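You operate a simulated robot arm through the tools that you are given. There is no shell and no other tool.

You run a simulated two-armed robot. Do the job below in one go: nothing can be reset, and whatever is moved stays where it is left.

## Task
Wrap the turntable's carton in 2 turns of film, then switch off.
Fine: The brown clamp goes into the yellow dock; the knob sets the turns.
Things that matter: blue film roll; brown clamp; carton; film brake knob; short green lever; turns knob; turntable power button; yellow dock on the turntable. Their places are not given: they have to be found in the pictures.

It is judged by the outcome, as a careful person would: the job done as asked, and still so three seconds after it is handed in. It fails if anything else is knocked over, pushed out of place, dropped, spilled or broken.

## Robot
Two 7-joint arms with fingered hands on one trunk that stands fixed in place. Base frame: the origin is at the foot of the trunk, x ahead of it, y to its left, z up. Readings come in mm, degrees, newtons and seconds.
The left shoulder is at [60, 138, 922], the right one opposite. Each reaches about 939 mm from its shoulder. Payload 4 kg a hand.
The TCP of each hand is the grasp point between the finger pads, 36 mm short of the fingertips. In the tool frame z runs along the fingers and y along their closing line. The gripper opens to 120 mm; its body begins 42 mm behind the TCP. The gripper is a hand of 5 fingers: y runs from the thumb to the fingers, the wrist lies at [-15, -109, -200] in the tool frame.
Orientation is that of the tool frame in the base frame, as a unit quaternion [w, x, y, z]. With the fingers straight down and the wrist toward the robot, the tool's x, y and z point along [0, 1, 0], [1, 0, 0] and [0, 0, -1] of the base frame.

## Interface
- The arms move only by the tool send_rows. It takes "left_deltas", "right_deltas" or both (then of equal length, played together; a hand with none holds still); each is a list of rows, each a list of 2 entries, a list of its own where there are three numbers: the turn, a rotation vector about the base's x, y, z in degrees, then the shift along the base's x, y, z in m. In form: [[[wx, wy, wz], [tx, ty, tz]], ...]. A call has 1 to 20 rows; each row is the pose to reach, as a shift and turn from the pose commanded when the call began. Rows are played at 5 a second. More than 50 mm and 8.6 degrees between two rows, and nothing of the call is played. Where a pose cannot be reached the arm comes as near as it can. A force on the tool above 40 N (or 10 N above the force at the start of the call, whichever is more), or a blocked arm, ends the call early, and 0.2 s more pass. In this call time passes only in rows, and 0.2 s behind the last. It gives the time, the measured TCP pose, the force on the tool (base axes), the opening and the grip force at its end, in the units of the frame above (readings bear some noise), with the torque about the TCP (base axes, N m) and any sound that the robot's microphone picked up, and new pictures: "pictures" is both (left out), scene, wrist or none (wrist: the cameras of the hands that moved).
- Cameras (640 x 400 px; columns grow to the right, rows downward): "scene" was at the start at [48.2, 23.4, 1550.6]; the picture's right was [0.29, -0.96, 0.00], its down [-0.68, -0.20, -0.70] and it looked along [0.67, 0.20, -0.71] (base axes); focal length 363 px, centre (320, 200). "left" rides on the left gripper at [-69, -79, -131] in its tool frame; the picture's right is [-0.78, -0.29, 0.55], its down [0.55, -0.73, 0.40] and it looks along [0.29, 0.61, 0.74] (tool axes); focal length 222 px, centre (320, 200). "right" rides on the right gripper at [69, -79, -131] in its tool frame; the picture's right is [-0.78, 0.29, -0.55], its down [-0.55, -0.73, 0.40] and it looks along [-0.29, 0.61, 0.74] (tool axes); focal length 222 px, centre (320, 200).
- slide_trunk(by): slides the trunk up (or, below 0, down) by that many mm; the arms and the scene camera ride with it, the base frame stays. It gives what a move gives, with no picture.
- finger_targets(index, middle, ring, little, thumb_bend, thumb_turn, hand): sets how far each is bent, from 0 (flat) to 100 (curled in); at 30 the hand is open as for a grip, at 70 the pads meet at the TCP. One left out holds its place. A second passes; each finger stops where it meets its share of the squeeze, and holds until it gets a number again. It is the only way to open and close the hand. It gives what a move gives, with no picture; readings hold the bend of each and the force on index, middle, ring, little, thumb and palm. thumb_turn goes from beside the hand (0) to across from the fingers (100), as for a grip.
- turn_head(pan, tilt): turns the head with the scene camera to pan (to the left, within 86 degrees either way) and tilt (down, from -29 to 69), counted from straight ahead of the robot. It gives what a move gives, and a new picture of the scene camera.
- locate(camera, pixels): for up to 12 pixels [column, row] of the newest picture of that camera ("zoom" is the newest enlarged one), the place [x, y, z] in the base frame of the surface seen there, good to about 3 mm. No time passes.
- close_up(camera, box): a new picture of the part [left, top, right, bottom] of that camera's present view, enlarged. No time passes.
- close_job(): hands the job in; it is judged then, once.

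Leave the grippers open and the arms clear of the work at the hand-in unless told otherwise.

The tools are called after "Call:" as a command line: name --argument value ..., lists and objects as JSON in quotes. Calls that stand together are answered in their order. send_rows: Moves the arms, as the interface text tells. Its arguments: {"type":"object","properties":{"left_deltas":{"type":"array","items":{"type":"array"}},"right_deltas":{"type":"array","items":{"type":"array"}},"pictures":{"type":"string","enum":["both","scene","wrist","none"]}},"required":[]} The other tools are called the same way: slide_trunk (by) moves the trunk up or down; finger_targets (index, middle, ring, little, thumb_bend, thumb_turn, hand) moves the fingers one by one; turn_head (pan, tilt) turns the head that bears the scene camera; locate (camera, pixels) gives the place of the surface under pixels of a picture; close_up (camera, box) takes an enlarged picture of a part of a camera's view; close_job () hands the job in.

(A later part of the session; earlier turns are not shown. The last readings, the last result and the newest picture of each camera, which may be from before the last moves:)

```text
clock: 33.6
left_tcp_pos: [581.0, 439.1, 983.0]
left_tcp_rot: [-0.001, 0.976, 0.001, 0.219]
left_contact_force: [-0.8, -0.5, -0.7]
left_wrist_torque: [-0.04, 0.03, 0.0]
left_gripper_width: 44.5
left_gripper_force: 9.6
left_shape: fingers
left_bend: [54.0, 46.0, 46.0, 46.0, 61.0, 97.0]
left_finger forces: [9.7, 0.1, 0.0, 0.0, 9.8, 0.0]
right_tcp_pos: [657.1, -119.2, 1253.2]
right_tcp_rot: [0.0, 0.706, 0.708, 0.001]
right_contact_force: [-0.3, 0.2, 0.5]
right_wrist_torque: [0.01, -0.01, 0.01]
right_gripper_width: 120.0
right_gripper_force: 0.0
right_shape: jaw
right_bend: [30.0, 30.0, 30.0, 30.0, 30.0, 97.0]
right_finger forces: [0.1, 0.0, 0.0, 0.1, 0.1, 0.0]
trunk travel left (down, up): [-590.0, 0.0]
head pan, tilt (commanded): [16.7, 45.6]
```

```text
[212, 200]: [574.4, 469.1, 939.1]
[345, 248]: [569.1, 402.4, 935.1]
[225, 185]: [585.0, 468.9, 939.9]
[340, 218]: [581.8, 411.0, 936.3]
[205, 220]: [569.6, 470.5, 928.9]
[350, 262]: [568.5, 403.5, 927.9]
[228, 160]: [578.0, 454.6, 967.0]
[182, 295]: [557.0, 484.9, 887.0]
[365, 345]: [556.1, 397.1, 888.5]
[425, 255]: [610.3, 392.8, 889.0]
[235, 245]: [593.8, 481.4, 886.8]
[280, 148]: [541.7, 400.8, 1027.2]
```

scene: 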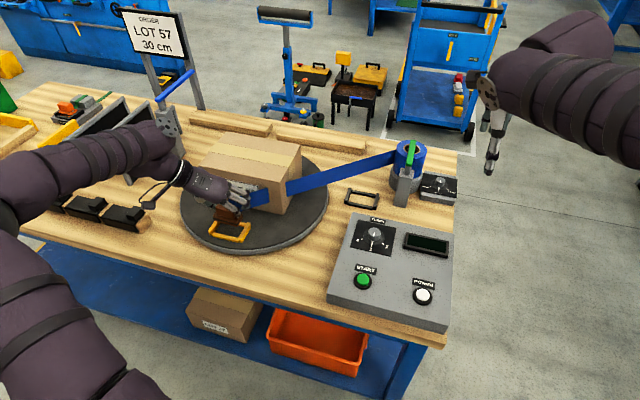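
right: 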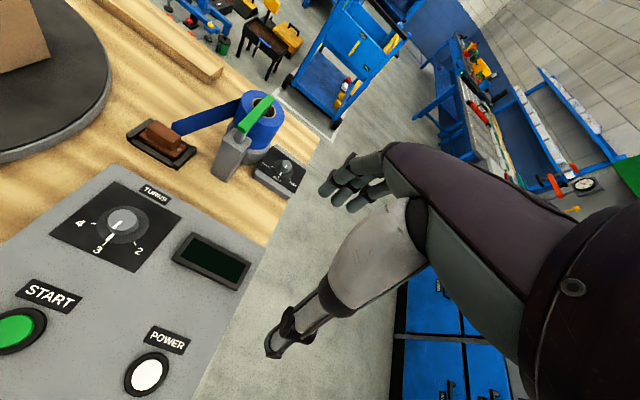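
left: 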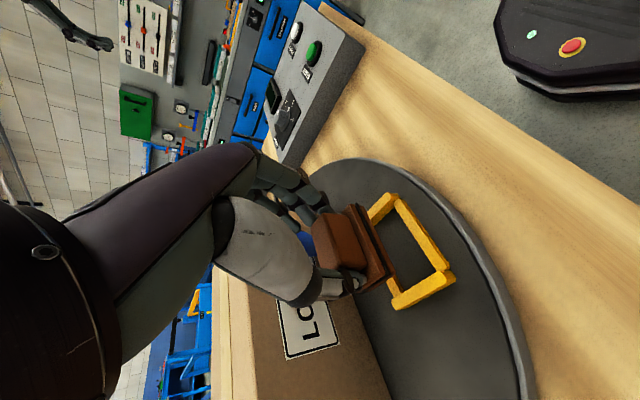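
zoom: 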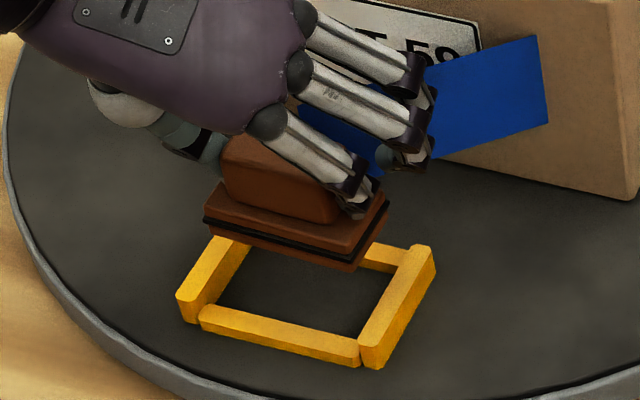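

Clamp base spans y≈402.5–470 (centre ≈436.7), about 3° high on the left; dock centre is y≈439.5, x≈585.7. I rotate −2.5° about x, shift +4.5 mm left and lower 36 mm, stopping just above the dock walls' level to check.

Call:
send_rows --left_deltas '[[[-1.2, 0, 0], [0, 0.002, -0.006]], [[-2.5, 0, 0], [0.0005, 0.0045, -0.014]], [[-2.5, 0, 0], [0.0005, 0.0045, -0.024]], [[-2.5, 0, 0], [0.0005, 0.0045, -0.028]]]' --pictures "both"

Call:
close_up --camera "scene" --box '[200, 190, 264, 230]'

Call:
close_up --camera "left" --box '[270, 160, 480, 330]'

```text
clock: 34.6
left_tcp_pos: [582.2, 442.8, 955.1]
left_tcp_rot: [0.02, 0.975, 0.006, 0.219]
left_contact_force: [1.3, 0.0, -0.6]
left_wrist_torque: [0.02, -0.02, -0.03]
left_gripper_width: 44.5
left_gripper_force: 9.2
left_shape: fingers
left_bend: [54.0, 46.0, 46.0, 46.0, 61.0, 97.0]
left_finger forces: [9.8, 0.1, 0.1, 0.0, 9.8, 0.0]
right_tcp_pos: [655.9, -120.9, 1253.1]
right_tcp_rot: [0.0, 0.708, 0.707, 0.0]
right_contact_force: [-0.8, -0.2, 0.5]
right_wrist_torque: [-0.01, 0.01, -0.03]
right_gripper_width: 119.6
right_gripper_force: 0.1
right_shape: jaw
right_bend: [30.0, 30.0, 30.0, 30.0, 30.0, 97.0]
right_finger forces: [0.0, 0.0, 0.1, 0.0, 0.0, 0.0]
trunk travel left (down, up): [-590.0, 0.0]
head pan, tilt (commanded): [16.7, 45.6]
```

scene: 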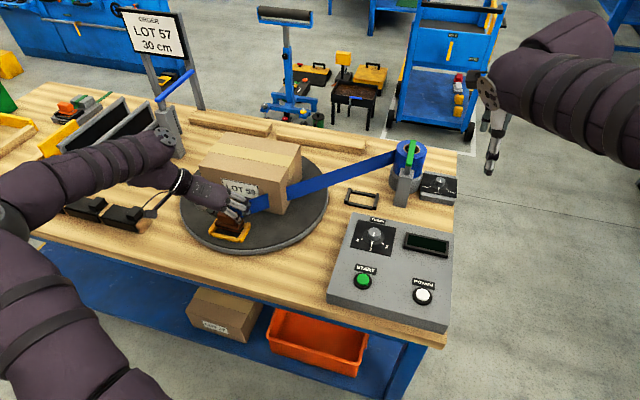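
left: 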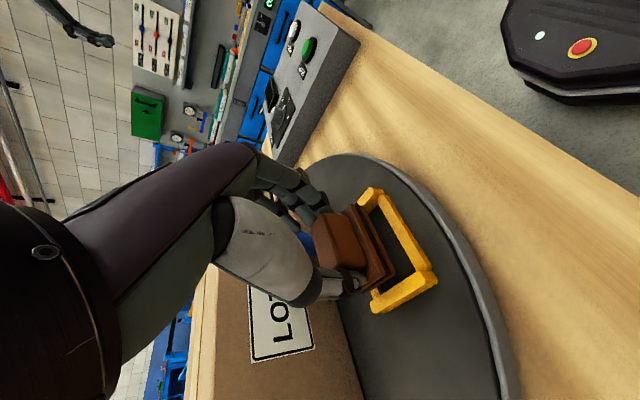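

```text
10.00 times, centred on (232, 210) of scene
```

zoom: 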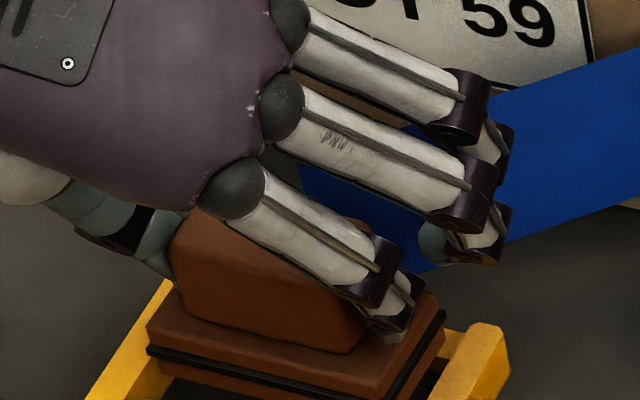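

```text
2.35 times, centred on (375, 245) of left
```

zoom: 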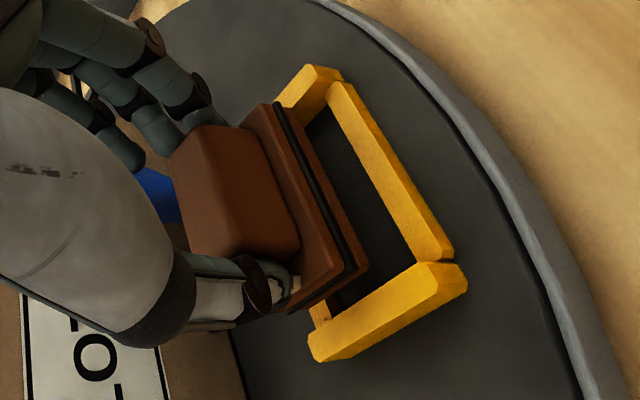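

I measure again with an enlarged scene picture that includes the base and the dock's walls.

Call:
close_up --camera "scene" --box '[200, 205, 264, 245]'

Call:
locate --camera "zoom" --pixels '[[155, 180], [360, 230], [150, 200], [365, 245], [160, 220], [350, 265], [100, 270], [110, 285], [350, 335], [410, 320], [490, 190], [160, 150]]'

```text
10.00 times, centred on (232, 225) of scene
```

zoom: 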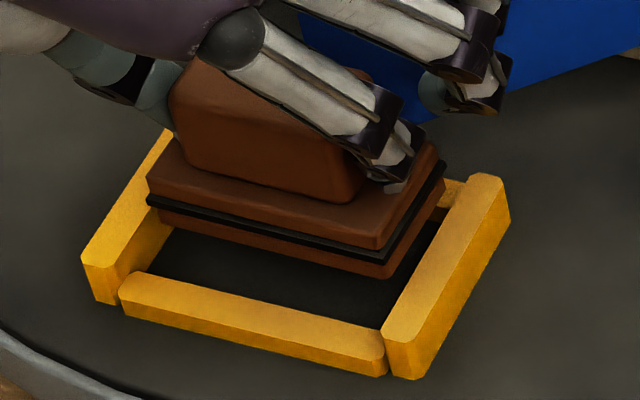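

```text
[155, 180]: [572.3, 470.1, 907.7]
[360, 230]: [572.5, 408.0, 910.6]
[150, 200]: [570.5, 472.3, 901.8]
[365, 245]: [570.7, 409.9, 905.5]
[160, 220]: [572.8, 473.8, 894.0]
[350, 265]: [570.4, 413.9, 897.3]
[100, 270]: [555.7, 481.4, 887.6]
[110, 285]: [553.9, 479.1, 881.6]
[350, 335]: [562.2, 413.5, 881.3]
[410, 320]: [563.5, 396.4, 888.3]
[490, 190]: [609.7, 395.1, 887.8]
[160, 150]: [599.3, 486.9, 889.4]
```

The clamp is centred over the dock (y≈405–472, x centre≈586.5) and about 17 mm above seated, with the left side a hair low. I correct +1.5° and lower 15 mm into the dock.

Call:
send_rows --left_deltas '[[[0.8, 0, 0], [-0.0005, -0.0005, -0.005]], [[1.5, 0, 0], [-0.0005, -0.001, -0.01]], [[1.5, 0, 0], [-0.0005, -0.001, -0.013]], [[1.5, 0, 0], [-0.0005, -0.001, -0.015]]]' --pictures "scene"

Call:
close_up --camera "scene" --box '[200, 205, 264, 245]'

Call:
locate --camera "zoom" --pixels '[[155, 215], [350, 265], [200, 235], [300, 255], [160, 240], [350, 285], [100, 270], [110, 285], [350, 335], [410, 320], [180, 130], [350, 200]]'

```text
clock: 35.6
left_tcp_pos: [581.7, 442.4, 940.5]
left_tcp_rot: [0.007, 0.975, 0.004, 0.22]
left_contact_force: [-4.3, 0.5, 7.3]
left_wrist_torque: [0.01, 0.03, -0.02]
left_gripper_width: 44.2
left_gripper_force: 10.4
left_shape: fingers
left_bend: [54.0, 46.0, 46.0, 46.0, 61.0, 97.0]
left_finger forces: [10.1, 0.0, 0.0, 0.0, 10.9, 0.1]
right_tcp_pos: [654.6, -120.2, 1252.1]
right_tcp_rot: [0.0, 0.707, 0.707, -0.001]
right_contact_force: [0.0, -0.2, -1.1]
right_wrist_torque: [0.01, 0.01, -0.01]
right_gripper_width: 120.1
right_gripper_force: 0.0
right_shape: jaw
right_bend: [30.0, 30.0, 30.0, 30.0, 30.0, 97.0]
right_finger forces: [0.1, 0.0, 0.0, 0.0, 0.0, 0.0]
trunk travel left (down, up): [-590.0, 0.0]
head pan, tilt (commanded): [16.7, 45.6]
```

scene: 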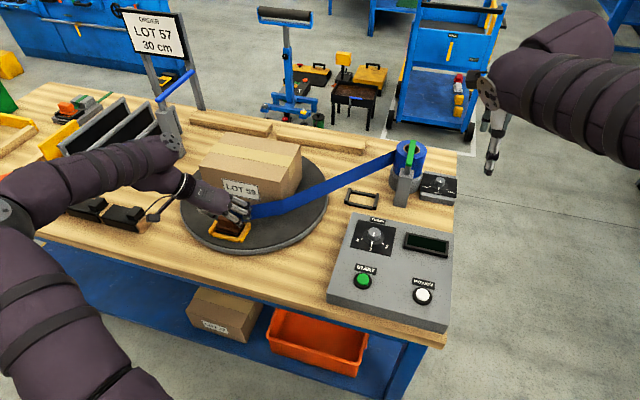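

```text
10.00 times, centred on (232, 225) of scene
```

zoom: 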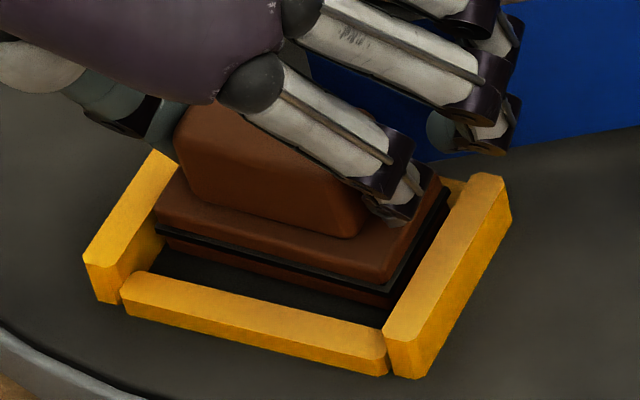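

```text
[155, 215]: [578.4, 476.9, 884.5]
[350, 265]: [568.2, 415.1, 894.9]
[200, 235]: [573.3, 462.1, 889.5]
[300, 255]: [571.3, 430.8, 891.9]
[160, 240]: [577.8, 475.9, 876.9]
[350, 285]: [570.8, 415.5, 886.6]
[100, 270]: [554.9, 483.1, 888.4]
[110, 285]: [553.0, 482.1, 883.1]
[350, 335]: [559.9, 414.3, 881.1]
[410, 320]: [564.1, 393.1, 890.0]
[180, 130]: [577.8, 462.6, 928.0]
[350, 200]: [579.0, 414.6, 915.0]
```

Contact has begun (7 N up), about 3–4 mm before full seating. I enlarge more to see which side touches.

Call:
close_up --camera "scene" --box '[206, 215, 254, 245]'

Call:
locate --camera "zoom" --pixels '[[125, 155], [390, 225], [120, 170], [385, 240], [400, 250], [130, 185], [380, 262], [250, 190], [240, 215], [410, 235], [440, 180], [300, 290]]'

Call:
close_up --camera "left" --box '[270, 160, 480, 330]'

```text
13.33 times, centred on (230, 230) of scene
```

zoom: 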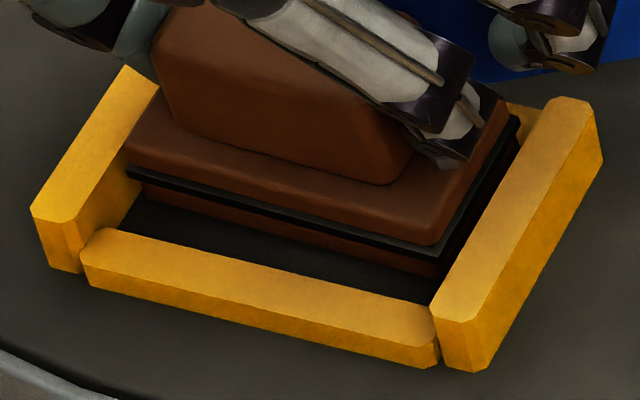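

```text
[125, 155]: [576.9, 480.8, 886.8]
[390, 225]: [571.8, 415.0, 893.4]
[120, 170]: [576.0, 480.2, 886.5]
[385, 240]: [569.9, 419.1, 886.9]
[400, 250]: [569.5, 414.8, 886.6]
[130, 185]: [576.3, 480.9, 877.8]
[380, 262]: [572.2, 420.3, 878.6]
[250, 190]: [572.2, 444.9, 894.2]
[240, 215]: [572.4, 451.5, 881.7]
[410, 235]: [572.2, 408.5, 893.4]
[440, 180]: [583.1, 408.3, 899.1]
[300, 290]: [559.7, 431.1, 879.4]
```

```text
2.35 times, centred on (375, 245) of left
```

zoom: 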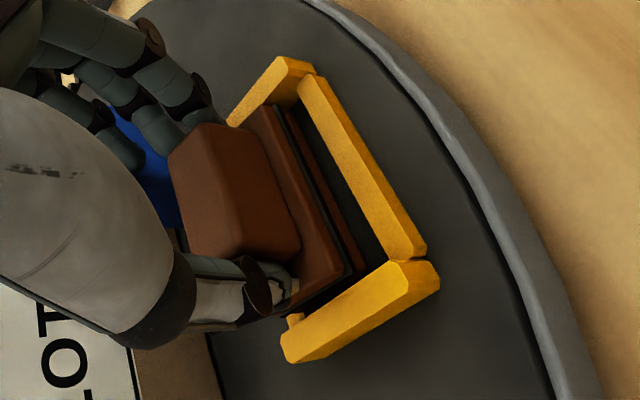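

The gap in front of the clamp (toward the robot) is larger than it was in the holder, and the force pushes back along −x: the rear of the base is likely touching the dock's rear bar. I raise 3 mm, shift 3 mm toward the robot, and lower again gently.

Call:
send_rows --left_deltas '[[[0, 0, 0], [0, 0, 0.003]], [[0, 0, 0], [-0.0035, 0.0005, 0.003]], [[0, 0, 0], [-0.0035, 0.0005, 0.001]], [[0, 0, 0], [-0.0035, 0.0005, -0.001]], [[0, 0, 0], [-0.0035, 0.0005, -0.002]]]' --pictures "scene"

Call:
close_up --camera "scene" --box '[206, 215, 254, 245]'

```text
clock: 36.9
left_tcp_pos: [578.7, 442.5, 937.6]
left_tcp_rot: [0.007, 0.976, 0.003, 0.219]
left_contact_force: [0.2, -0.1, -1.1]
left_wrist_torque: [0.01, -0.03, 0.0]
left_gripper_width: 44.5
left_gripper_force: 10.1
left_shape: fingers
left_bend: [54.0, 46.0, 46.0, 46.0, 61.0, 97.0]
left_finger forces: [9.9, 0.0, 0.0, 0.0, 9.8, 0.1]
right_tcp_pos: [654.9, -120.8, 1253.1]
right_tcp_rot: [0.0, 0.707, 0.707, 0.0]
right_contact_force: [-0.1, 0.1, -0.6]
right_wrist_torque: [0.05, 0.04, 0.01]
right_gripper_width: 120.0
right_gripper_force: 0.2
right_shape: jaw
right_bend: [30.0, 30.0, 30.0, 30.0, 30.0, 97.0]
right_finger forces: [0.1, 0.1, 0.1, 0.0, 0.0, 0.0]
trunk travel left (down, up): [-590.0, 0.0]
head pan, tilt (commanded): [16.7, 45.6]
```

scene: 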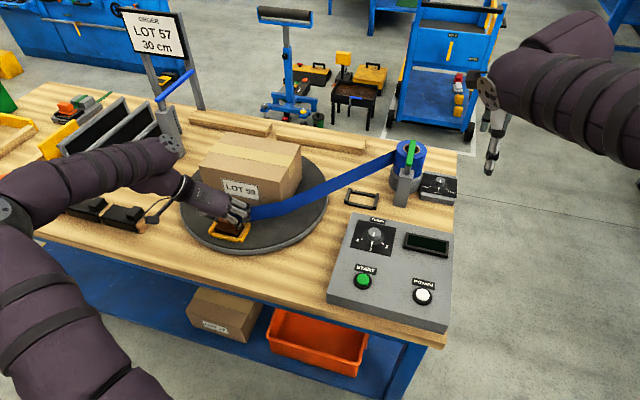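

```text
13.33 times, centred on (230, 230) of scene
```

zoom: 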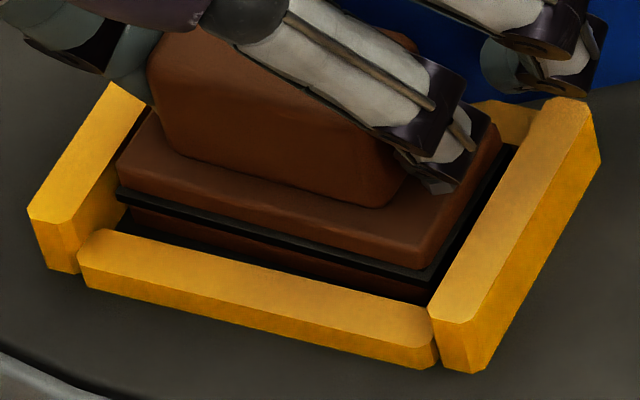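

Free now, deeper in the dock without contact. I lower the last 2–3 mm to touch the floor.

Call:
send_rows --left_deltas '[[[0, 0, 0], [0, 0, -0.001]], [[0, 0, 0], [0, 0, -0.002]], [[0, 0, 0], [0, 0, -0.0025]]]' --pictures "scene"

Call:
close_up --camera "scene" --box '[206, 215, 254, 245]'

Call:
locate --camera "zoom" --pixels '[[125, 190], [430, 265], [130, 175], [250, 230], [150, 220], [400, 285], [100, 255], [250, 290], [400, 330], [440, 230], [60, 200], [500, 250]]'

```text
clock: 37.6
left_tcp_pos: [578.9, 443.7, 936.2]
left_tcp_rot: [0.007, 0.976, 0.004, 0.219]
left_contact_force: [0.2, 0.1, 4.7]
left_wrist_torque: [-0.06, -0.03, 0.03]
left_gripper_width: 44.6
left_gripper_force: 10.5
left_shape: fingers
left_bend: [54.0, 46.0, 46.0, 46.0, 61.0, 97.0]
left_finger forces: [10.7, 0.0, 0.0, 0.0, 10.3, 0.0]
right_tcp_pos: [654.3, -121.4, 1252.7]
right_tcp_rot: [0.0, 0.707, 0.707, 0.0]
right_contact_force: [1.0, 0.1, -0.7]
right_wrist_torque: [0.0, 0.02, 0.03]
right_gripper_width: 120.1
right_gripper_force: 0.1
right_shape: jaw
right_bend: [30.0, 30.0, 30.0, 30.0, 30.0, 97.0]
right_finger forces: [0.0, 0.0, 0.1, 0.0, 0.0, 0.0]
trunk travel left (down, up): [-590.0, 0.0]
head pan, tilt (commanded): [16.7, 45.6]
```

scene: 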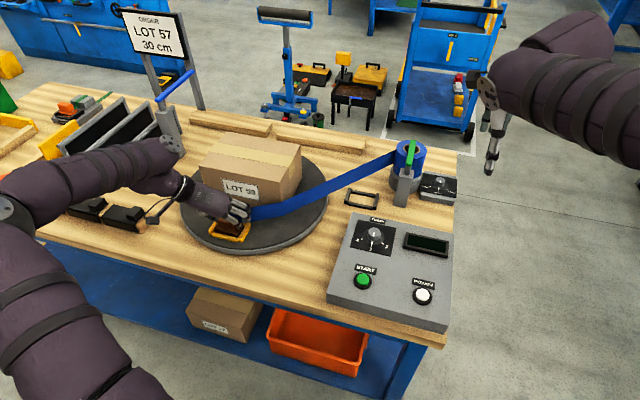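

```text
13.33 times, centred on (230, 230) of scene
```

zoom: 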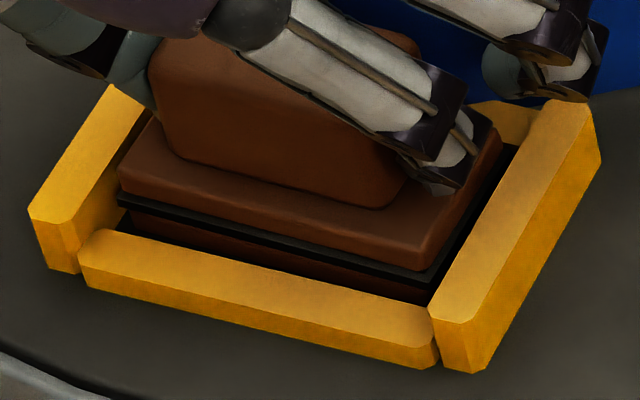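

```text
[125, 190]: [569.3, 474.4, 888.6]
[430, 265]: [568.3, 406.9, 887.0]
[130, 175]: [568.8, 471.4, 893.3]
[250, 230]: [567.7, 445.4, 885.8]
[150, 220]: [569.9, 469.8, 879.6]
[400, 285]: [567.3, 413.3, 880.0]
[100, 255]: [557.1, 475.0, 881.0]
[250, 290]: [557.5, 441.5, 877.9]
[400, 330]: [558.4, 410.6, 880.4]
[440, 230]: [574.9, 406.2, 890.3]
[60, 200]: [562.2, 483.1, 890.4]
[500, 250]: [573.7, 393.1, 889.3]
```

The clamp is seated: its plate reads level (888.6/887.0) and 4.7 N presses down. I release by opening index and thumb to 44.

Call:
finger_targets --hand "left" --index 44 --thumb_bend 44

Call:
close_up --camera "scene" --box '[200, 205, 264, 245]'

Call:
close_up --camera "left" --box '[270, 160, 480, 330]'

```text
clock: 38.6
left_tcp_pos: [579.3, 442.6, 935.6]
left_tcp_rot: [0.007, 0.976, 0.004, 0.218]
left_contact_force: [0.8, -0.2, 0.9]
left_wrist_torque: [0.03, 0.03, 0.03]
left_gripper_width: 77.6
left_gripper_force: 0.1
left_shape: fingers
left_bend: [44.0, 46.0, 46.0, 46.0, 44.0, 97.0]
left_finger forces: [0.1, 0.0, 0.0, 0.0, 0.0, 0.0]
right_tcp_pos: [655.4, -119.0, 1251.8]
right_tcp_rot: [0.0, 0.707, 0.707, -0.001]
right_contact_force: [0.6, 0.2, 0.6]
right_wrist_torque: [0.01, -0.01, 0.0]
right_gripper_width: 119.9
right_gripper_force: 0.0
right_shape: jaw
right_bend: [30.0, 30.0, 30.0, 30.0, 30.0, 97.0]
right_finger forces: [0.0, 0.0, 0.1, 0.0, 0.0, 0.0]
trunk travel left (down, up): [-590.0, 0.0]
head pan, tilt (commanded): [16.7, 45.6]
```

```text
10.00 times, centred on (232, 225) of scene
```

zoom: 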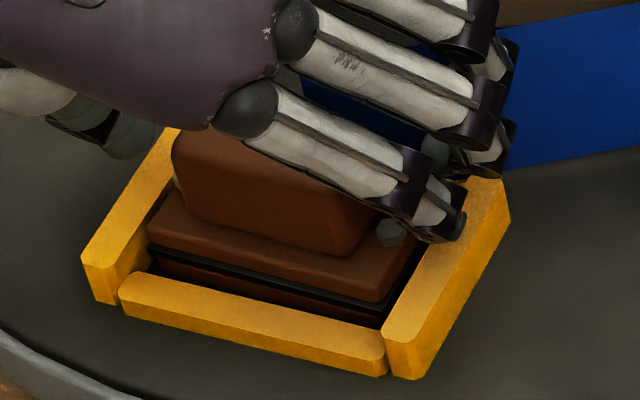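

```text
2.35 times, centred on (375, 245) of left
```

zoom: 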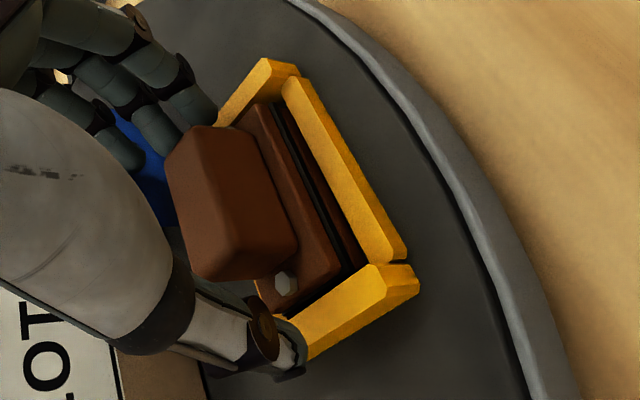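

Released; the clamp stays seated between the dock walls. I lift the left hand straight up 120 mm.

Call:
send_rows --left_deltas '[[[0, 0, 0], [0, 0, 0.01]], [[0, 0, 0], [0, 0, 0.025]], [[0, 0, 0], [0, 0, 0.05]], [[0, 0, 0], [0, 0, 0.085]], [[0, 0, 0], [-0.01, 0, 0.12]]]' --pictures "scene"

Call:
close_up --camera "scene" --box '[180, 150, 276, 250]'

```text
clock: 39.9
left_tcp_pos: [568.1, 439.8, 1056.3]
left_tcp_rot: [0.007, 0.976, 0.003, 0.219]
left_contact_force: [0.3, 0.4, 0.1]
left_wrist_torque: [0.03, -0.02, 0.04]
left_gripper_width: 77.6
left_gripper_force: 0.1
left_shape: fingers
left_bend: [44.0, 46.0, 46.0, 46.0, 44.0, 97.0]
left_finger forces: [0.1, 0.0, 0.0, 0.1, 0.0, 0.0]
right_tcp_pos: [654.9, -121.2, 1253.0]
right_tcp_rot: [0.0, 0.707, 0.707, 0.0]
right_contact_force: [-0.1, -0.5, 0.7]
right_wrist_torque: [0.03, -0.03, 0.02]
right_gripper_width: 119.9
right_gripper_force: 0.0
right_shape: jaw
right_bend: [30.0, 30.0, 30.0, 30.0, 30.0, 97.0]
right_finger forces: [0.0, 0.0, 0.0, 0.0, 0.0, 0.1]
trunk travel left (down, up): [-590.0, 0.0]
head pan, tilt (commanded): [16.7, 45.6]
```

scene: 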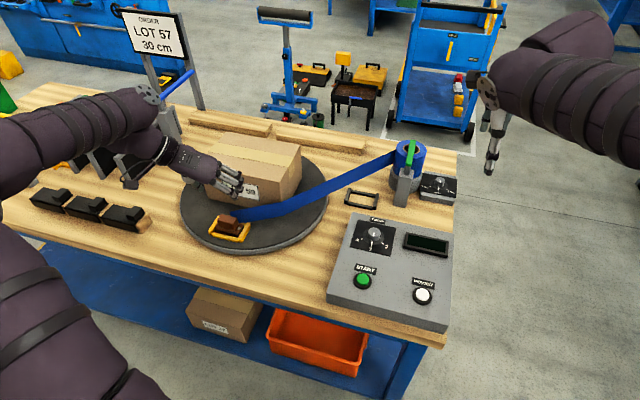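

```text
4.00 times, centred on (228, 200) of scene
```

zoom: 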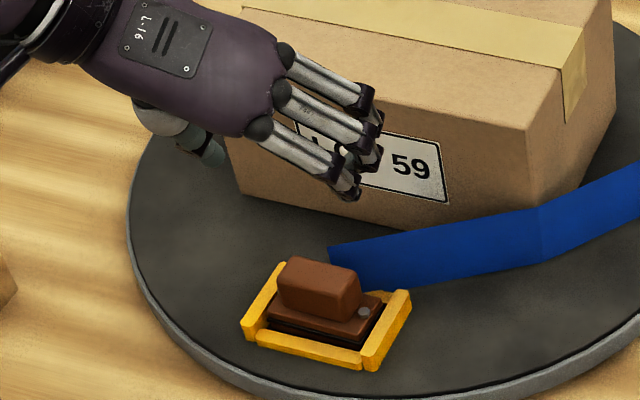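

The clamp sits well in the dock with the film attached. I retract the left hand up and back to about (450,420,1200), out of the turntable's way, and open its fingers.

Call:
send_rows --left_deltas '[[[0, 0, 0], [-0.02, 0, 0.03]], [[0, 5, 0], [-0.04, 0, 0.06]], [[0, 10, 0], [-0.06, -0.005, 0.09]], [[0, 15, 0], [-0.08, -0.01, 0.12]], [[0, 20, 0], [-0.1, -0.015, 0.14]], [[0, 25, 0], [-0.12, -0.02, 0.15]]]' --pictures "none"

Call:
finger_targets --hand "left" --index 30 --middle 30 --ring 30 --little 30 --thumb_bend 30

Call:
close_up --camera "right" --box '[20, 120, 280, 380]'

Call:
close_up --camera "scene" --box '[340, 205, 468, 325]'

```text
clock: 41.2
left_tcp_pos: [449.0, 421.3, 1206.5]
left_tcp_rot: [0.006, 1.0, 0.005, 0.002]
left_contact_force: [1.2, 0.6, 0.4]
left_wrist_torque: [0.03, 0.0, -0.01]
left_gripper_width: 77.6
left_gripper_force: 0.1
left_shape: fingers
left_bend: [44.0, 46.0, 46.0, 46.0, 44.0, 97.0]
left_finger forces: [0.0, 0.0, 0.1, 0.0, 0.1, 0.0]
right_tcp_pos: [656.6, -121.0, 1252.3]
right_tcp_rot: [-0.001, 0.707, 0.707, 0.001]
right_contact_force: [0.9, -0.6, -0.5]
right_wrist_torque: [-0.01, 0.07, 0.0]
right_gripper_width: 119.8
right_gripper_force: 0.0
right_shape: jaw
right_bend: [30.0, 30.0, 30.0, 30.0, 30.0, 97.0]
right_finger forces: [0.1, 0.0, 0.0, 0.0, 0.1, 0.0]
trunk travel left (down, up): [-590.0, 0.0]
head pan, tilt (commanded): [16.7, 45.6]
```

```text
clock: 42.2
left_tcp_pos: [449.4, 422.6, 1206.2]
left_tcp_rot: [0.007, 1.0, 0.005, 0.002]
left_contact_force: [-0.1, -0.1, 0.6]
left_wrist_torque: [-0.02, 0.0, 0.01]
left_gripper_width: 118.6
left_gripper_force: 0.0
left_shape: fingers
left_bend: [30.0, 30.0, 30.0, 30.0, 30.0, 97.0]
left_finger forces: [0.0, 0.0, 0.1, 0.0, 0.0, 0.0]
right_tcp_pos: [655.1, -118.6, 1253.1]
right_tcp_rot: [0.0, 0.707, 0.707, 0.0]
right_contact_force: [-0.5, 1.2, -0.7]
right_wrist_torque: [0.0, -0.01, 0.0]
right_gripper_width: 119.5
right_gripper_force: 0.1
right_shape: jaw
right_bend: [30.0, 30.0, 30.0, 30.0, 30.0, 97.0]
right_finger forces: [0.1, 0.0, 0.0, 0.0, 0.0, 0.0]
trunk travel left (down, up): [-590.0, 0.0]
head pan, tilt (commanded): [16.7, 45.6]
```

```text
1.54 times, centred on (150, 250) of right
```

zoom: 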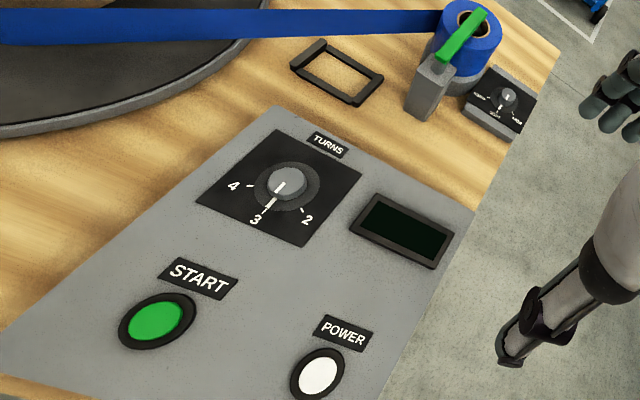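

```text
3.33 times, centred on (404, 265) of scene
```

zoom: 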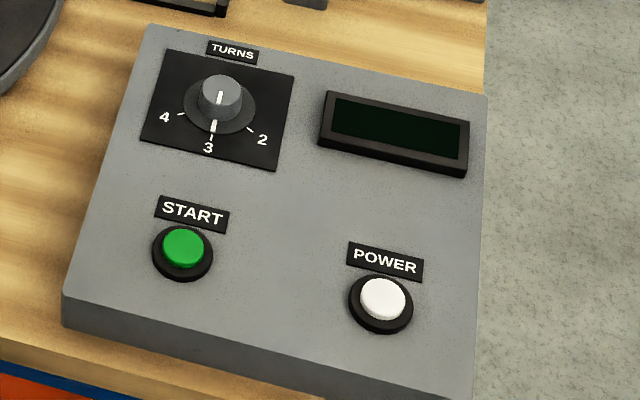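

Left hand is clear and open. Now I measure the turns knob: cap, skirt and the tick marks for 4, 3 and 2, plus both buttons.

Call:
locate --camera "zoom" --pixels '[[220, 90], [203, 88], [238, 92], [220, 76], [216, 103], [213, 131], [250, 129], [182, 114], [250, 110], [188, 100], [184, 247], [383, 297]]'

Call:
close_up --camera "scene" --box '[364, 215, 404, 243]'

```text
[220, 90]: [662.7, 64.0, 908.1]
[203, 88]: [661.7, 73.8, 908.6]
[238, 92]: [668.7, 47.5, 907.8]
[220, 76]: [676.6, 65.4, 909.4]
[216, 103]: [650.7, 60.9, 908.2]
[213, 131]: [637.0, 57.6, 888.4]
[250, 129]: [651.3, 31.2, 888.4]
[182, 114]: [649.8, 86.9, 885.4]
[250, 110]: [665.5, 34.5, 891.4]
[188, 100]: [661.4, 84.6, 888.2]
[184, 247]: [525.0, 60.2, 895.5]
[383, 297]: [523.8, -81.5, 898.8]
```

```text
14.29 times, centred on (384, 229) of scene
```

zoom: 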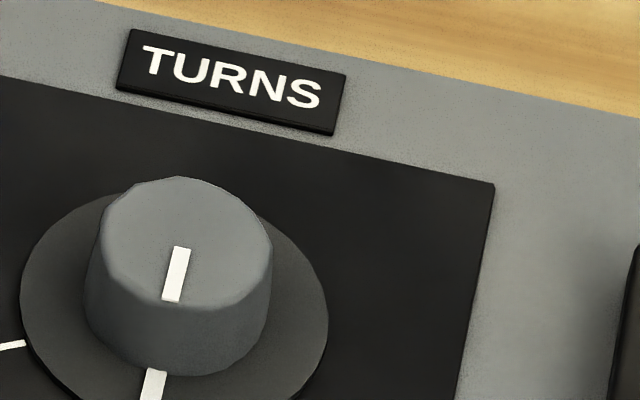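

The knob cap is centred near (663.5,60), about 28 mm across, z 890–908; ticks lie 60° apart, so going from 3 to 2 is +60° about the vertical (counter‑clockwise from above). I bring the right hand above the knob at about (663.5,53.5,1030).

Call:
send_rows --right_deltas '[[[0, 0, 0], [0.001, 0.025, -0.03]], [[0, 0, 0], [0.002, 0.05, -0.06]], [[0, 0, 0], [0.003, 0.075, -0.09]], [[0, 0, 0], [0.004, 0.1, -0.12]], [[0, 0, 0], [0.005, 0.125, -0.15]], [[0, 0, 0], [0.006, 0.15, -0.18]], [[0, 0, 0], [0.008, 0.174, -0.205]], [[0, 0, 0], [0.008, 0.174, -0.223]]]' --pictures "both"

Call:
finger_targets --hand "right" --index 50 --thumb_bend 50 --middle 30 --ring 30 --little 30

Call:
close_up --camera "right" --box '[160, 120, 420, 380]'

Call:
close_up --camera "scene" --box '[320, 120, 480, 260]'

```text
clock: 44.0
left_tcp_pos: [449.0, 422.8, 1204.9]
left_tcp_rot: [0.007, 1.0, 0.005, 0.003]
left_contact_force: [0.1, -1.0, 0.1]
left_wrist_torque: [0.02, -0.02, -0.03]
left_gripper_width: 118.8
left_gripper_force: 0.1
left_shape: fingers
left_bend: [30.0, 30.0, 30.0, 30.0, 30.0, 97.0]
left_finger forces: [0.0, 0.1, 0.0, 0.0, 0.0, 0.0]
right_tcp_pos: [664.9, 55.1, 1031.0]
right_tcp_rot: [0.0, 0.707, 0.707, 0.0]
right_contact_force: [-0.5, 0.6, 1.1]
right_wrist_torque: [-0.01, 0.01, 0.0]
right_gripper_width: 119.9
right_gripper_force: 0.1
right_shape: jaw
right_bend: [30.0, 30.0, 30.0, 30.0, 30.0, 97.0]
right_finger forces: [0.0, 0.1, 0.0, 0.1, 0.0, 0.1]
trunk travel left (down, up): [-590.0, 0.0]
head pan, tilt (commanded): [16.7, 45.6]
```

scene: 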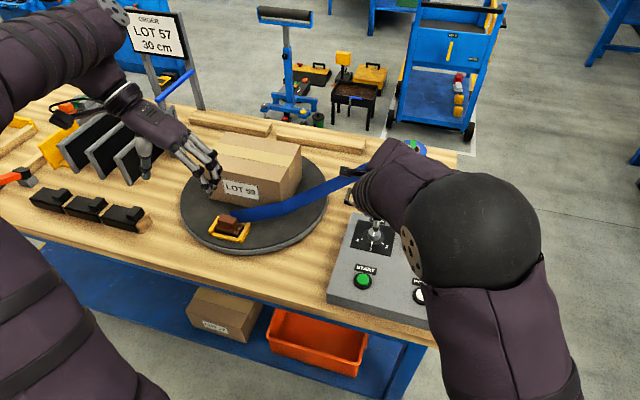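
right: 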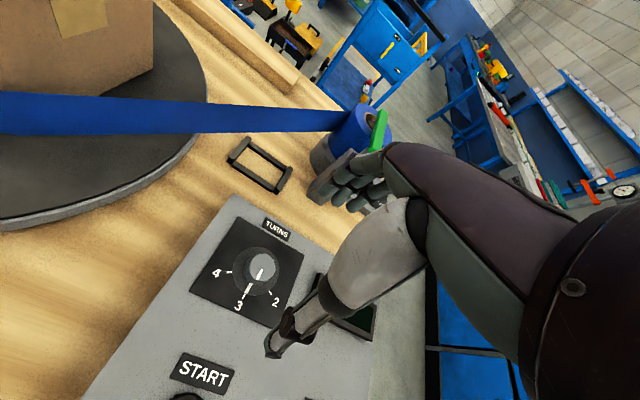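

```text
clock: 45.0
left_tcp_pos: [448.9, 422.6, 1205.2]
left_tcp_rot: [0.006, 1.0, 0.005, 0.003]
left_contact_force: [-0.3, 0.4, 0.3]
left_wrist_torque: [0.01, 0.02, 0.01]
left_gripper_width: 118.7
left_gripper_force: 0.0
left_shape: fingers
left_bend: [30.0, 30.0, 30.0, 30.0, 30.0, 97.0]
left_finger forces: [0.0, 0.0, 0.0, 0.0, 0.0, 0.1]
right_tcp_pos: [663.1, 53.8, 1030.6]
right_tcp_rot: [0.0, 0.707, 0.707, 0.0]
right_contact_force: [-0.5, -0.2, -0.3]
right_wrist_torque: [-0.02, 0.04, -0.03]
right_gripper_width: 60.6
right_gripper_force: 0.1
right_shape: fingers
right_bend: [50.0, 30.0, 30.0, 30.0, 50.0, 97.0]
right_finger forces: [0.0, 0.1, 0.1, 0.0, 0.0, 0.0]
trunk travel left (down, up): [-590.0, 0.0]
head pan, tilt (commanded): [16.7, 45.6]
```

```text
1.54 times, centred on (290, 250) of right
```

zoom: 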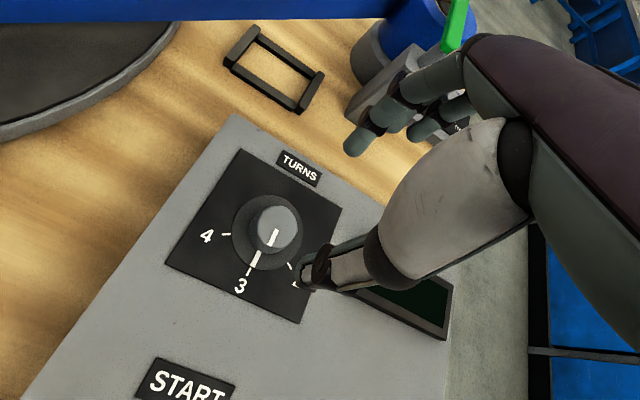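

```text
2.86 times, centred on (400, 190) of scene
```

zoom: 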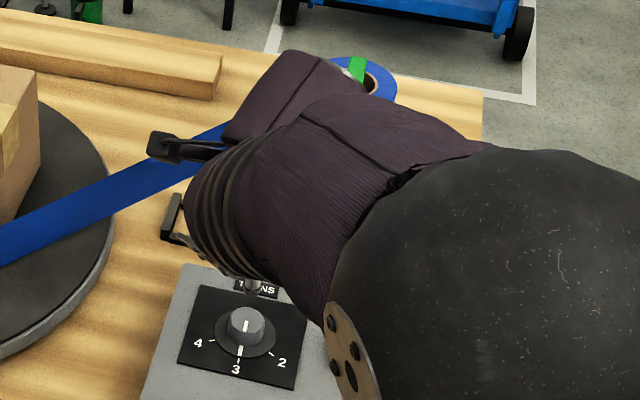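

The elbow hides the hand from the scene camera, but the right wrist camera sees thumb (zoom ~300,275), index (~352,145) and knob (~275,225). That newest enlarged picture was the scene, so I take the wrist one again and locate.

Call:
close_up --camera "right" --box '[200, 140, 360, 340]'

Call:
locate --camera "right" --pixels '[[311, 182], [305, 185], [318, 178], [283, 265], [287, 258], [260, 262], [260, 250], [250, 265], [272, 265], [248, 284], [270, 292], [240, 277]]'

```text
2.00 times, centred on (280, 240) of right
```

zoom: 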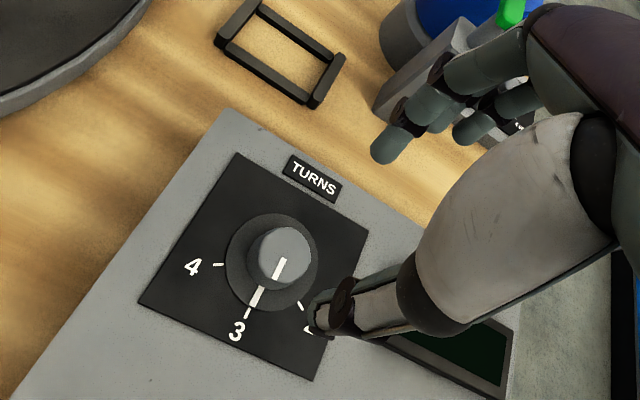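

```text
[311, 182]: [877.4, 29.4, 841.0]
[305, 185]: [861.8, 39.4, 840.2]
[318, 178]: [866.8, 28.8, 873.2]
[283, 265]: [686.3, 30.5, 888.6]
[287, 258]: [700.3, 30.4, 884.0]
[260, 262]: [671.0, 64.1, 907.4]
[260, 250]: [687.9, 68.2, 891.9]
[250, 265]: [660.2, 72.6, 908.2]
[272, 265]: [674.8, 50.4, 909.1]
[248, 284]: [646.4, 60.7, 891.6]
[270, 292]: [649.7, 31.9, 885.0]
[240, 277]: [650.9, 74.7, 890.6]
```

Call:
locate --camera "zoom" --pixels '[[385, 152], [378, 158], [395, 140], [318, 312], [325, 325], [335, 300], [283, 256], [252, 250], [309, 250], [290, 231], [280, 282], [246, 314]]'

```text
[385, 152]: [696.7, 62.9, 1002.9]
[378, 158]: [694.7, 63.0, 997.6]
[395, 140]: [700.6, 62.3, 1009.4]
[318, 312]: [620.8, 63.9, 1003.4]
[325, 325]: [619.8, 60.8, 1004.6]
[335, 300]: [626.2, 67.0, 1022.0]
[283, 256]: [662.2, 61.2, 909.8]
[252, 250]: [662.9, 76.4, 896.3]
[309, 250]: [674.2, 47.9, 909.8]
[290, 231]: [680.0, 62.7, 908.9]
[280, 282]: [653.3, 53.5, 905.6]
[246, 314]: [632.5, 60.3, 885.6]
```

Index tip sits 34 mm below the TCP and the pinch plane at y≈TCP+6; knob centre ≈ (664.5,60.8). The hand is aligned within a millimetre or so, so I lower it to TCP z≈931 (tips ~895, just above the skirt).

Call:
send_rows --right_deltas '[[[0, 0, 0], [0, 0, -0.03]], [[0, 0, 0], [0.0005, 0.0005, -0.06]], [[0, 0, 0], [0.0005, 0.0005, -0.08]], [[0, 0, 0], [0.0005, 0.0005, -0.092]], [[0, 0, 0], [0.0005, 0.0005, -0.099]]]' --pictures "wrist"

Call:
close_up --camera "right" --box '[240, 160, 400, 340]'

Call:
close_up --camera "scene" --box '[340, 200, 420, 260]'

```text
clock: 46.2
left_tcp_pos: [448.1, 422.1, 1205.4]
left_tcp_rot: [0.007, 1.0, 0.003, 0.003]
left_contact_force: [0.1, -0.2, -0.4]
left_wrist_torque: [-0.01, 0.03, -0.02]
left_gripper_width: 118.8
left_gripper_force: 0.0
left_shape: fingers
left_bend: [30.0, 30.0, 30.0, 30.0, 30.0, 97.0]
left_finger forces: [0.0, 0.0, 0.1, 0.0, 0.1, 0.1]
right_tcp_pos: [664.7, 53.4, 930.9]
right_tcp_rot: [-0.001, 0.707, 0.707, 0.0]
right_contact_force: [-0.6, -0.3, 0.4]
right_wrist_torque: [-0.02, -0.04, -0.02]
right_gripper_width: 60.3
right_gripper_force: 0.0
right_shape: fingers
right_bend: [50.0, 30.0, 30.0, 30.0, 50.0, 97.0]
right_finger forces: [0.1, 0.0, 0.0, 0.1, 0.1, 0.0]
trunk travel left (down, up): [-590.0, 0.0]
head pan, tilt (commanded): [16.7, 45.6]
```

right: 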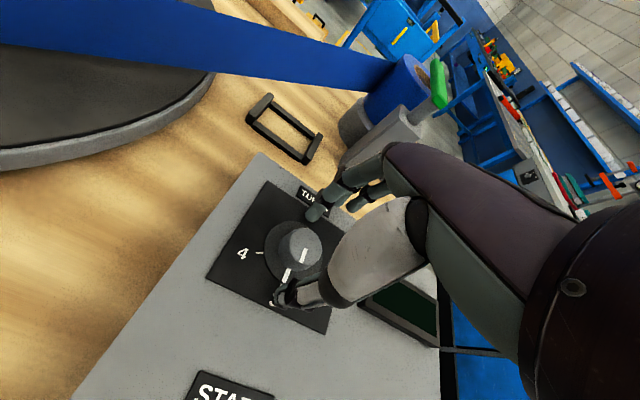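

```text
2.22 times, centred on (320, 250) of right
```

zoom: 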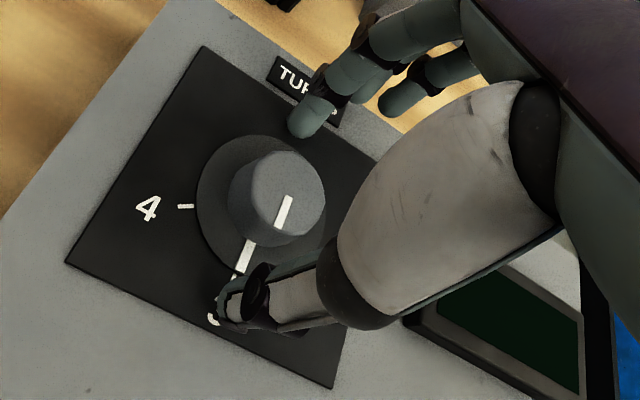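

```text
6.67 times, centred on (380, 230) of scene
```

zoom: 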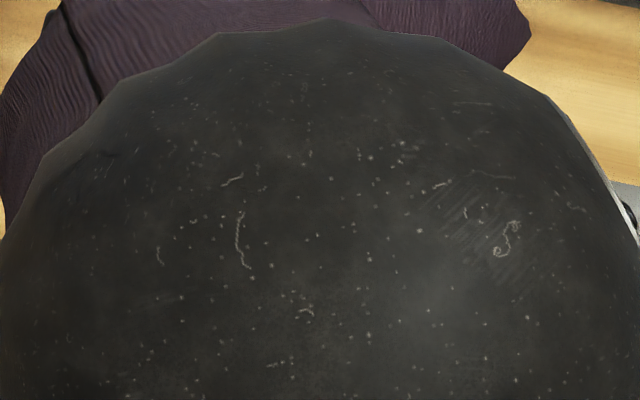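

Index and thumb straddle the knob on a line through its centre (zoom (305,125) and (243,300), knob at (277,195)). I close both to 59 first.

Call:
finger_targets --hand "right" --index 59 --thumb_bend 59

Call:
close_up --camera "right" --box '[240, 160, 400, 340]'

```text
clock: 47.2
left_tcp_pos: [448.9, 423.0, 1205.2]
left_tcp_rot: [0.006, 1.0, 0.005, 0.003]
left_contact_force: [-1.2, -0.3, -0.2]
left_wrist_torque: [0.01, 0.0, 0.03]
left_gripper_width: 118.9
left_gripper_force: 0.1
left_shape: fingers
left_bend: [30.0, 30.0, 30.0, 30.0, 30.0, 97.0]
left_finger forces: [0.0, 0.0, 0.1, 0.0, 0.0, 0.1]
right_tcp_pos: [665.0, 54.8, 931.2]
right_tcp_rot: [0.0, 0.707, 0.707, -0.001]
right_contact_force: [0.6, 0.0, 0.1]
right_wrist_torque: [-0.01, -0.02, -0.01]
right_gripper_width: 33.9
right_gripper_force: 0.1
right_shape: fingers
right_bend: [59.0, 30.0, 30.0, 30.0, 59.0, 97.0]
right_finger forces: [0.3, 0.0, 0.0, 0.0, 0.0, 0.1]
trunk travel left (down, up): [-590.0, 0.0]
head pan, tilt (commanded): [16.7, 45.6]
```

```text
2.22 times, centred on (320, 250) of right
```

zoom: 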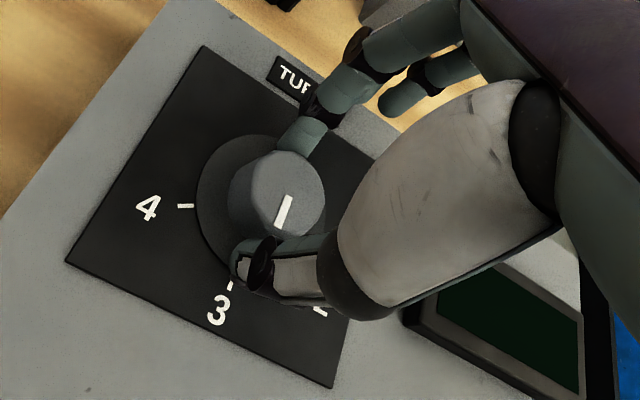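

Almost touching (width 34 mm). I squeeze to 68 on both.

Call:
finger_targets --hand "right" --index 68 --thumb_bend 68

Call:
close_up --camera "right" --box '[240, 160, 400, 340]'

```text
clock: 48.2
left_tcp_pos: [448.8, 422.7, 1204.5]
left_tcp_rot: [0.006, 1.0, 0.005, 0.003]
left_contact_force: [0.6, 0.7, -0.5]
left_wrist_torque: [0.02, 0.02, -0.01]
left_gripper_width: 118.7
left_gripper_force: 0.0
left_shape: fingers
left_bend: [30.0, 30.0, 30.0, 30.0, 30.0, 97.0]
left_finger forces: [0.1, 0.0, 0.0, 0.0, 0.0, 0.0]
right_tcp_pos: [664.1, 53.5, 930.9]
right_tcp_rot: [0.0, 0.707, 0.707, 0.0]
right_contact_force: [0.9, -0.7, -0.4]
right_wrist_torque: [-0.03, -0.12, 0.01]
right_gripper_width: 27.6
right_gripper_force: 6.5
right_shape: fingers
right_bend: [61.0, 30.0, 30.0, 30.0, 64.0, 97.0]
right_finger forces: [7.7, 0.1, 0.0, 0.0, 5.5, 0.1]
trunk travel left (down, up): [-590.0, 0.0]
head pan, tilt (commanded): [16.7, 45.6]
```

```text
2.22 times, centred on (320, 250) of right
```

zoom: 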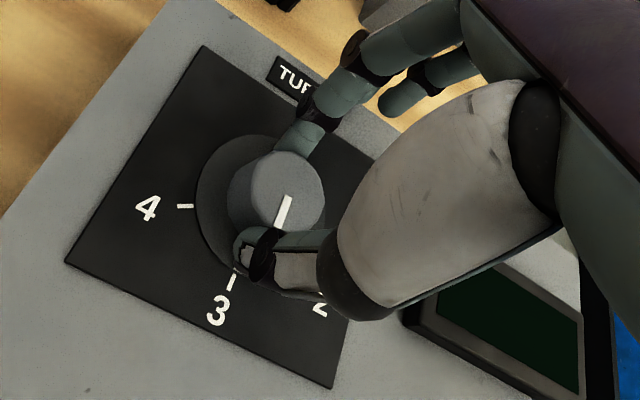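

Gripped with 7.7/5.5 N. I add a little squeeze and turn the hand +24° about the knob's axis to check that the pointer follows.

Call:
finger_targets --hand "right" --index 72 --thumb_bend 72

Call:
send_rows --right_deltas '[[[0, 0, 6], [0.0007, 0, 0]], [[0, 0, 12], [0.0014, 0.0002, 0]], [[0, 0, 18], [0.002, 0.0003, 0]], [[0, 0, 24], [0.0027, 0.0006, 0]]]' --pictures "wrist"

Call:
close_up --camera "right" --box '[240, 160, 400, 340]'

```text
clock: 49.2
left_tcp_pos: [449.0, 422.1, 1206.1]
left_tcp_rot: [0.006, 1.0, 0.004, 0.002]
left_contact_force: [-0.1, -0.5, 0.1]
left_wrist_torque: [0.02, 0.01, 0.01]
left_gripper_width: 118.6
left_gripper_force: 0.1
left_shape: fingers
left_bend: [30.0, 30.0, 30.0, 30.0, 30.0, 97.0]
left_finger forces: [0.0, 0.0, 0.0, 0.0, 0.0, 0.0]
right_tcp_pos: [663.1, 54.1, 931.2]
right_tcp_rot: [0.0, 0.707, 0.707, 0.0]
right_contact_force: [0.3, -0.9, -0.7]
right_wrist_torque: [0.0, -0.04, 0.0]
right_gripper_width: 26.6
right_gripper_force: 10.2
right_shape: fingers
right_bend: [61.0, 30.0, 30.0, 30.0, 65.0, 97.0]
right_finger forces: [9.9, 0.0, 0.1, 0.0, 10.1, 0.1]
trunk travel left (down, up): [-590.0, 0.0]
head pan, tilt (commanded): [16.7, 45.6]
```

```text
clock: 50.2
left_tcp_pos: [447.7, 422.2, 1204.4]
left_tcp_rot: [0.006, 1.0, 0.005, 0.002]
left_contact_force: [-0.9, -0.6, 0.0]
left_wrist_torque: [0.02, 0.01, -0.01]
left_gripper_width: 118.8
left_gripper_force: 0.1
left_shape: fingers
left_bend: [30.0, 30.0, 30.0, 30.0, 30.0, 97.0]
left_finger forces: [0.0, 0.1, 0.0, 0.0, 0.0, 0.0]
right_tcp_pos: [666.9, 54.2, 931.1]
right_tcp_rot: [0.0, 0.544, 0.839, -0.001]
right_contact_force: [-1.7, -1.6, 1.4]
right_wrist_torque: [-0.03, 0.06, 0.01]
right_gripper_width: 26.8
right_gripper_force: 9.2
right_shape: fingers
right_bend: [61.0, 30.0, 30.0, 30.0, 65.0, 97.0]
right_finger forces: [9.1, 0.0, 0.0, 0.0, 10.8, 0.0]
trunk travel left (down, up): [-590.0, 0.0]
head pan, tilt (commanded): [16.7, 45.6]
```

right: 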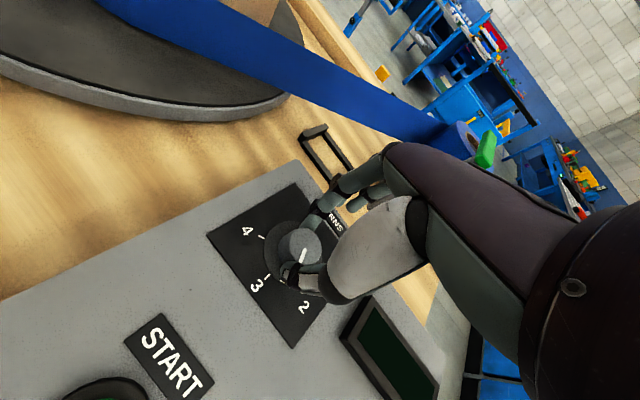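

```text
2.22 times, centred on (320, 250) of right
```

zoom: 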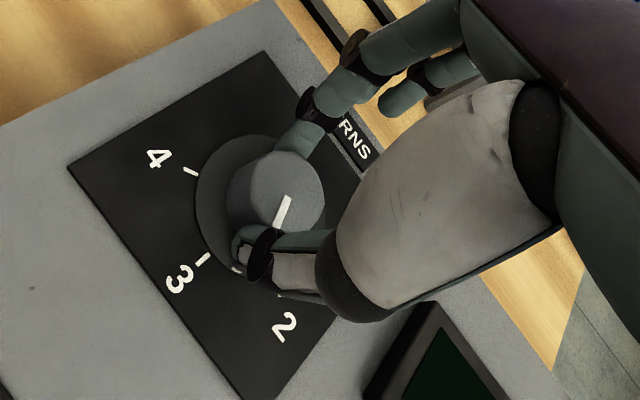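

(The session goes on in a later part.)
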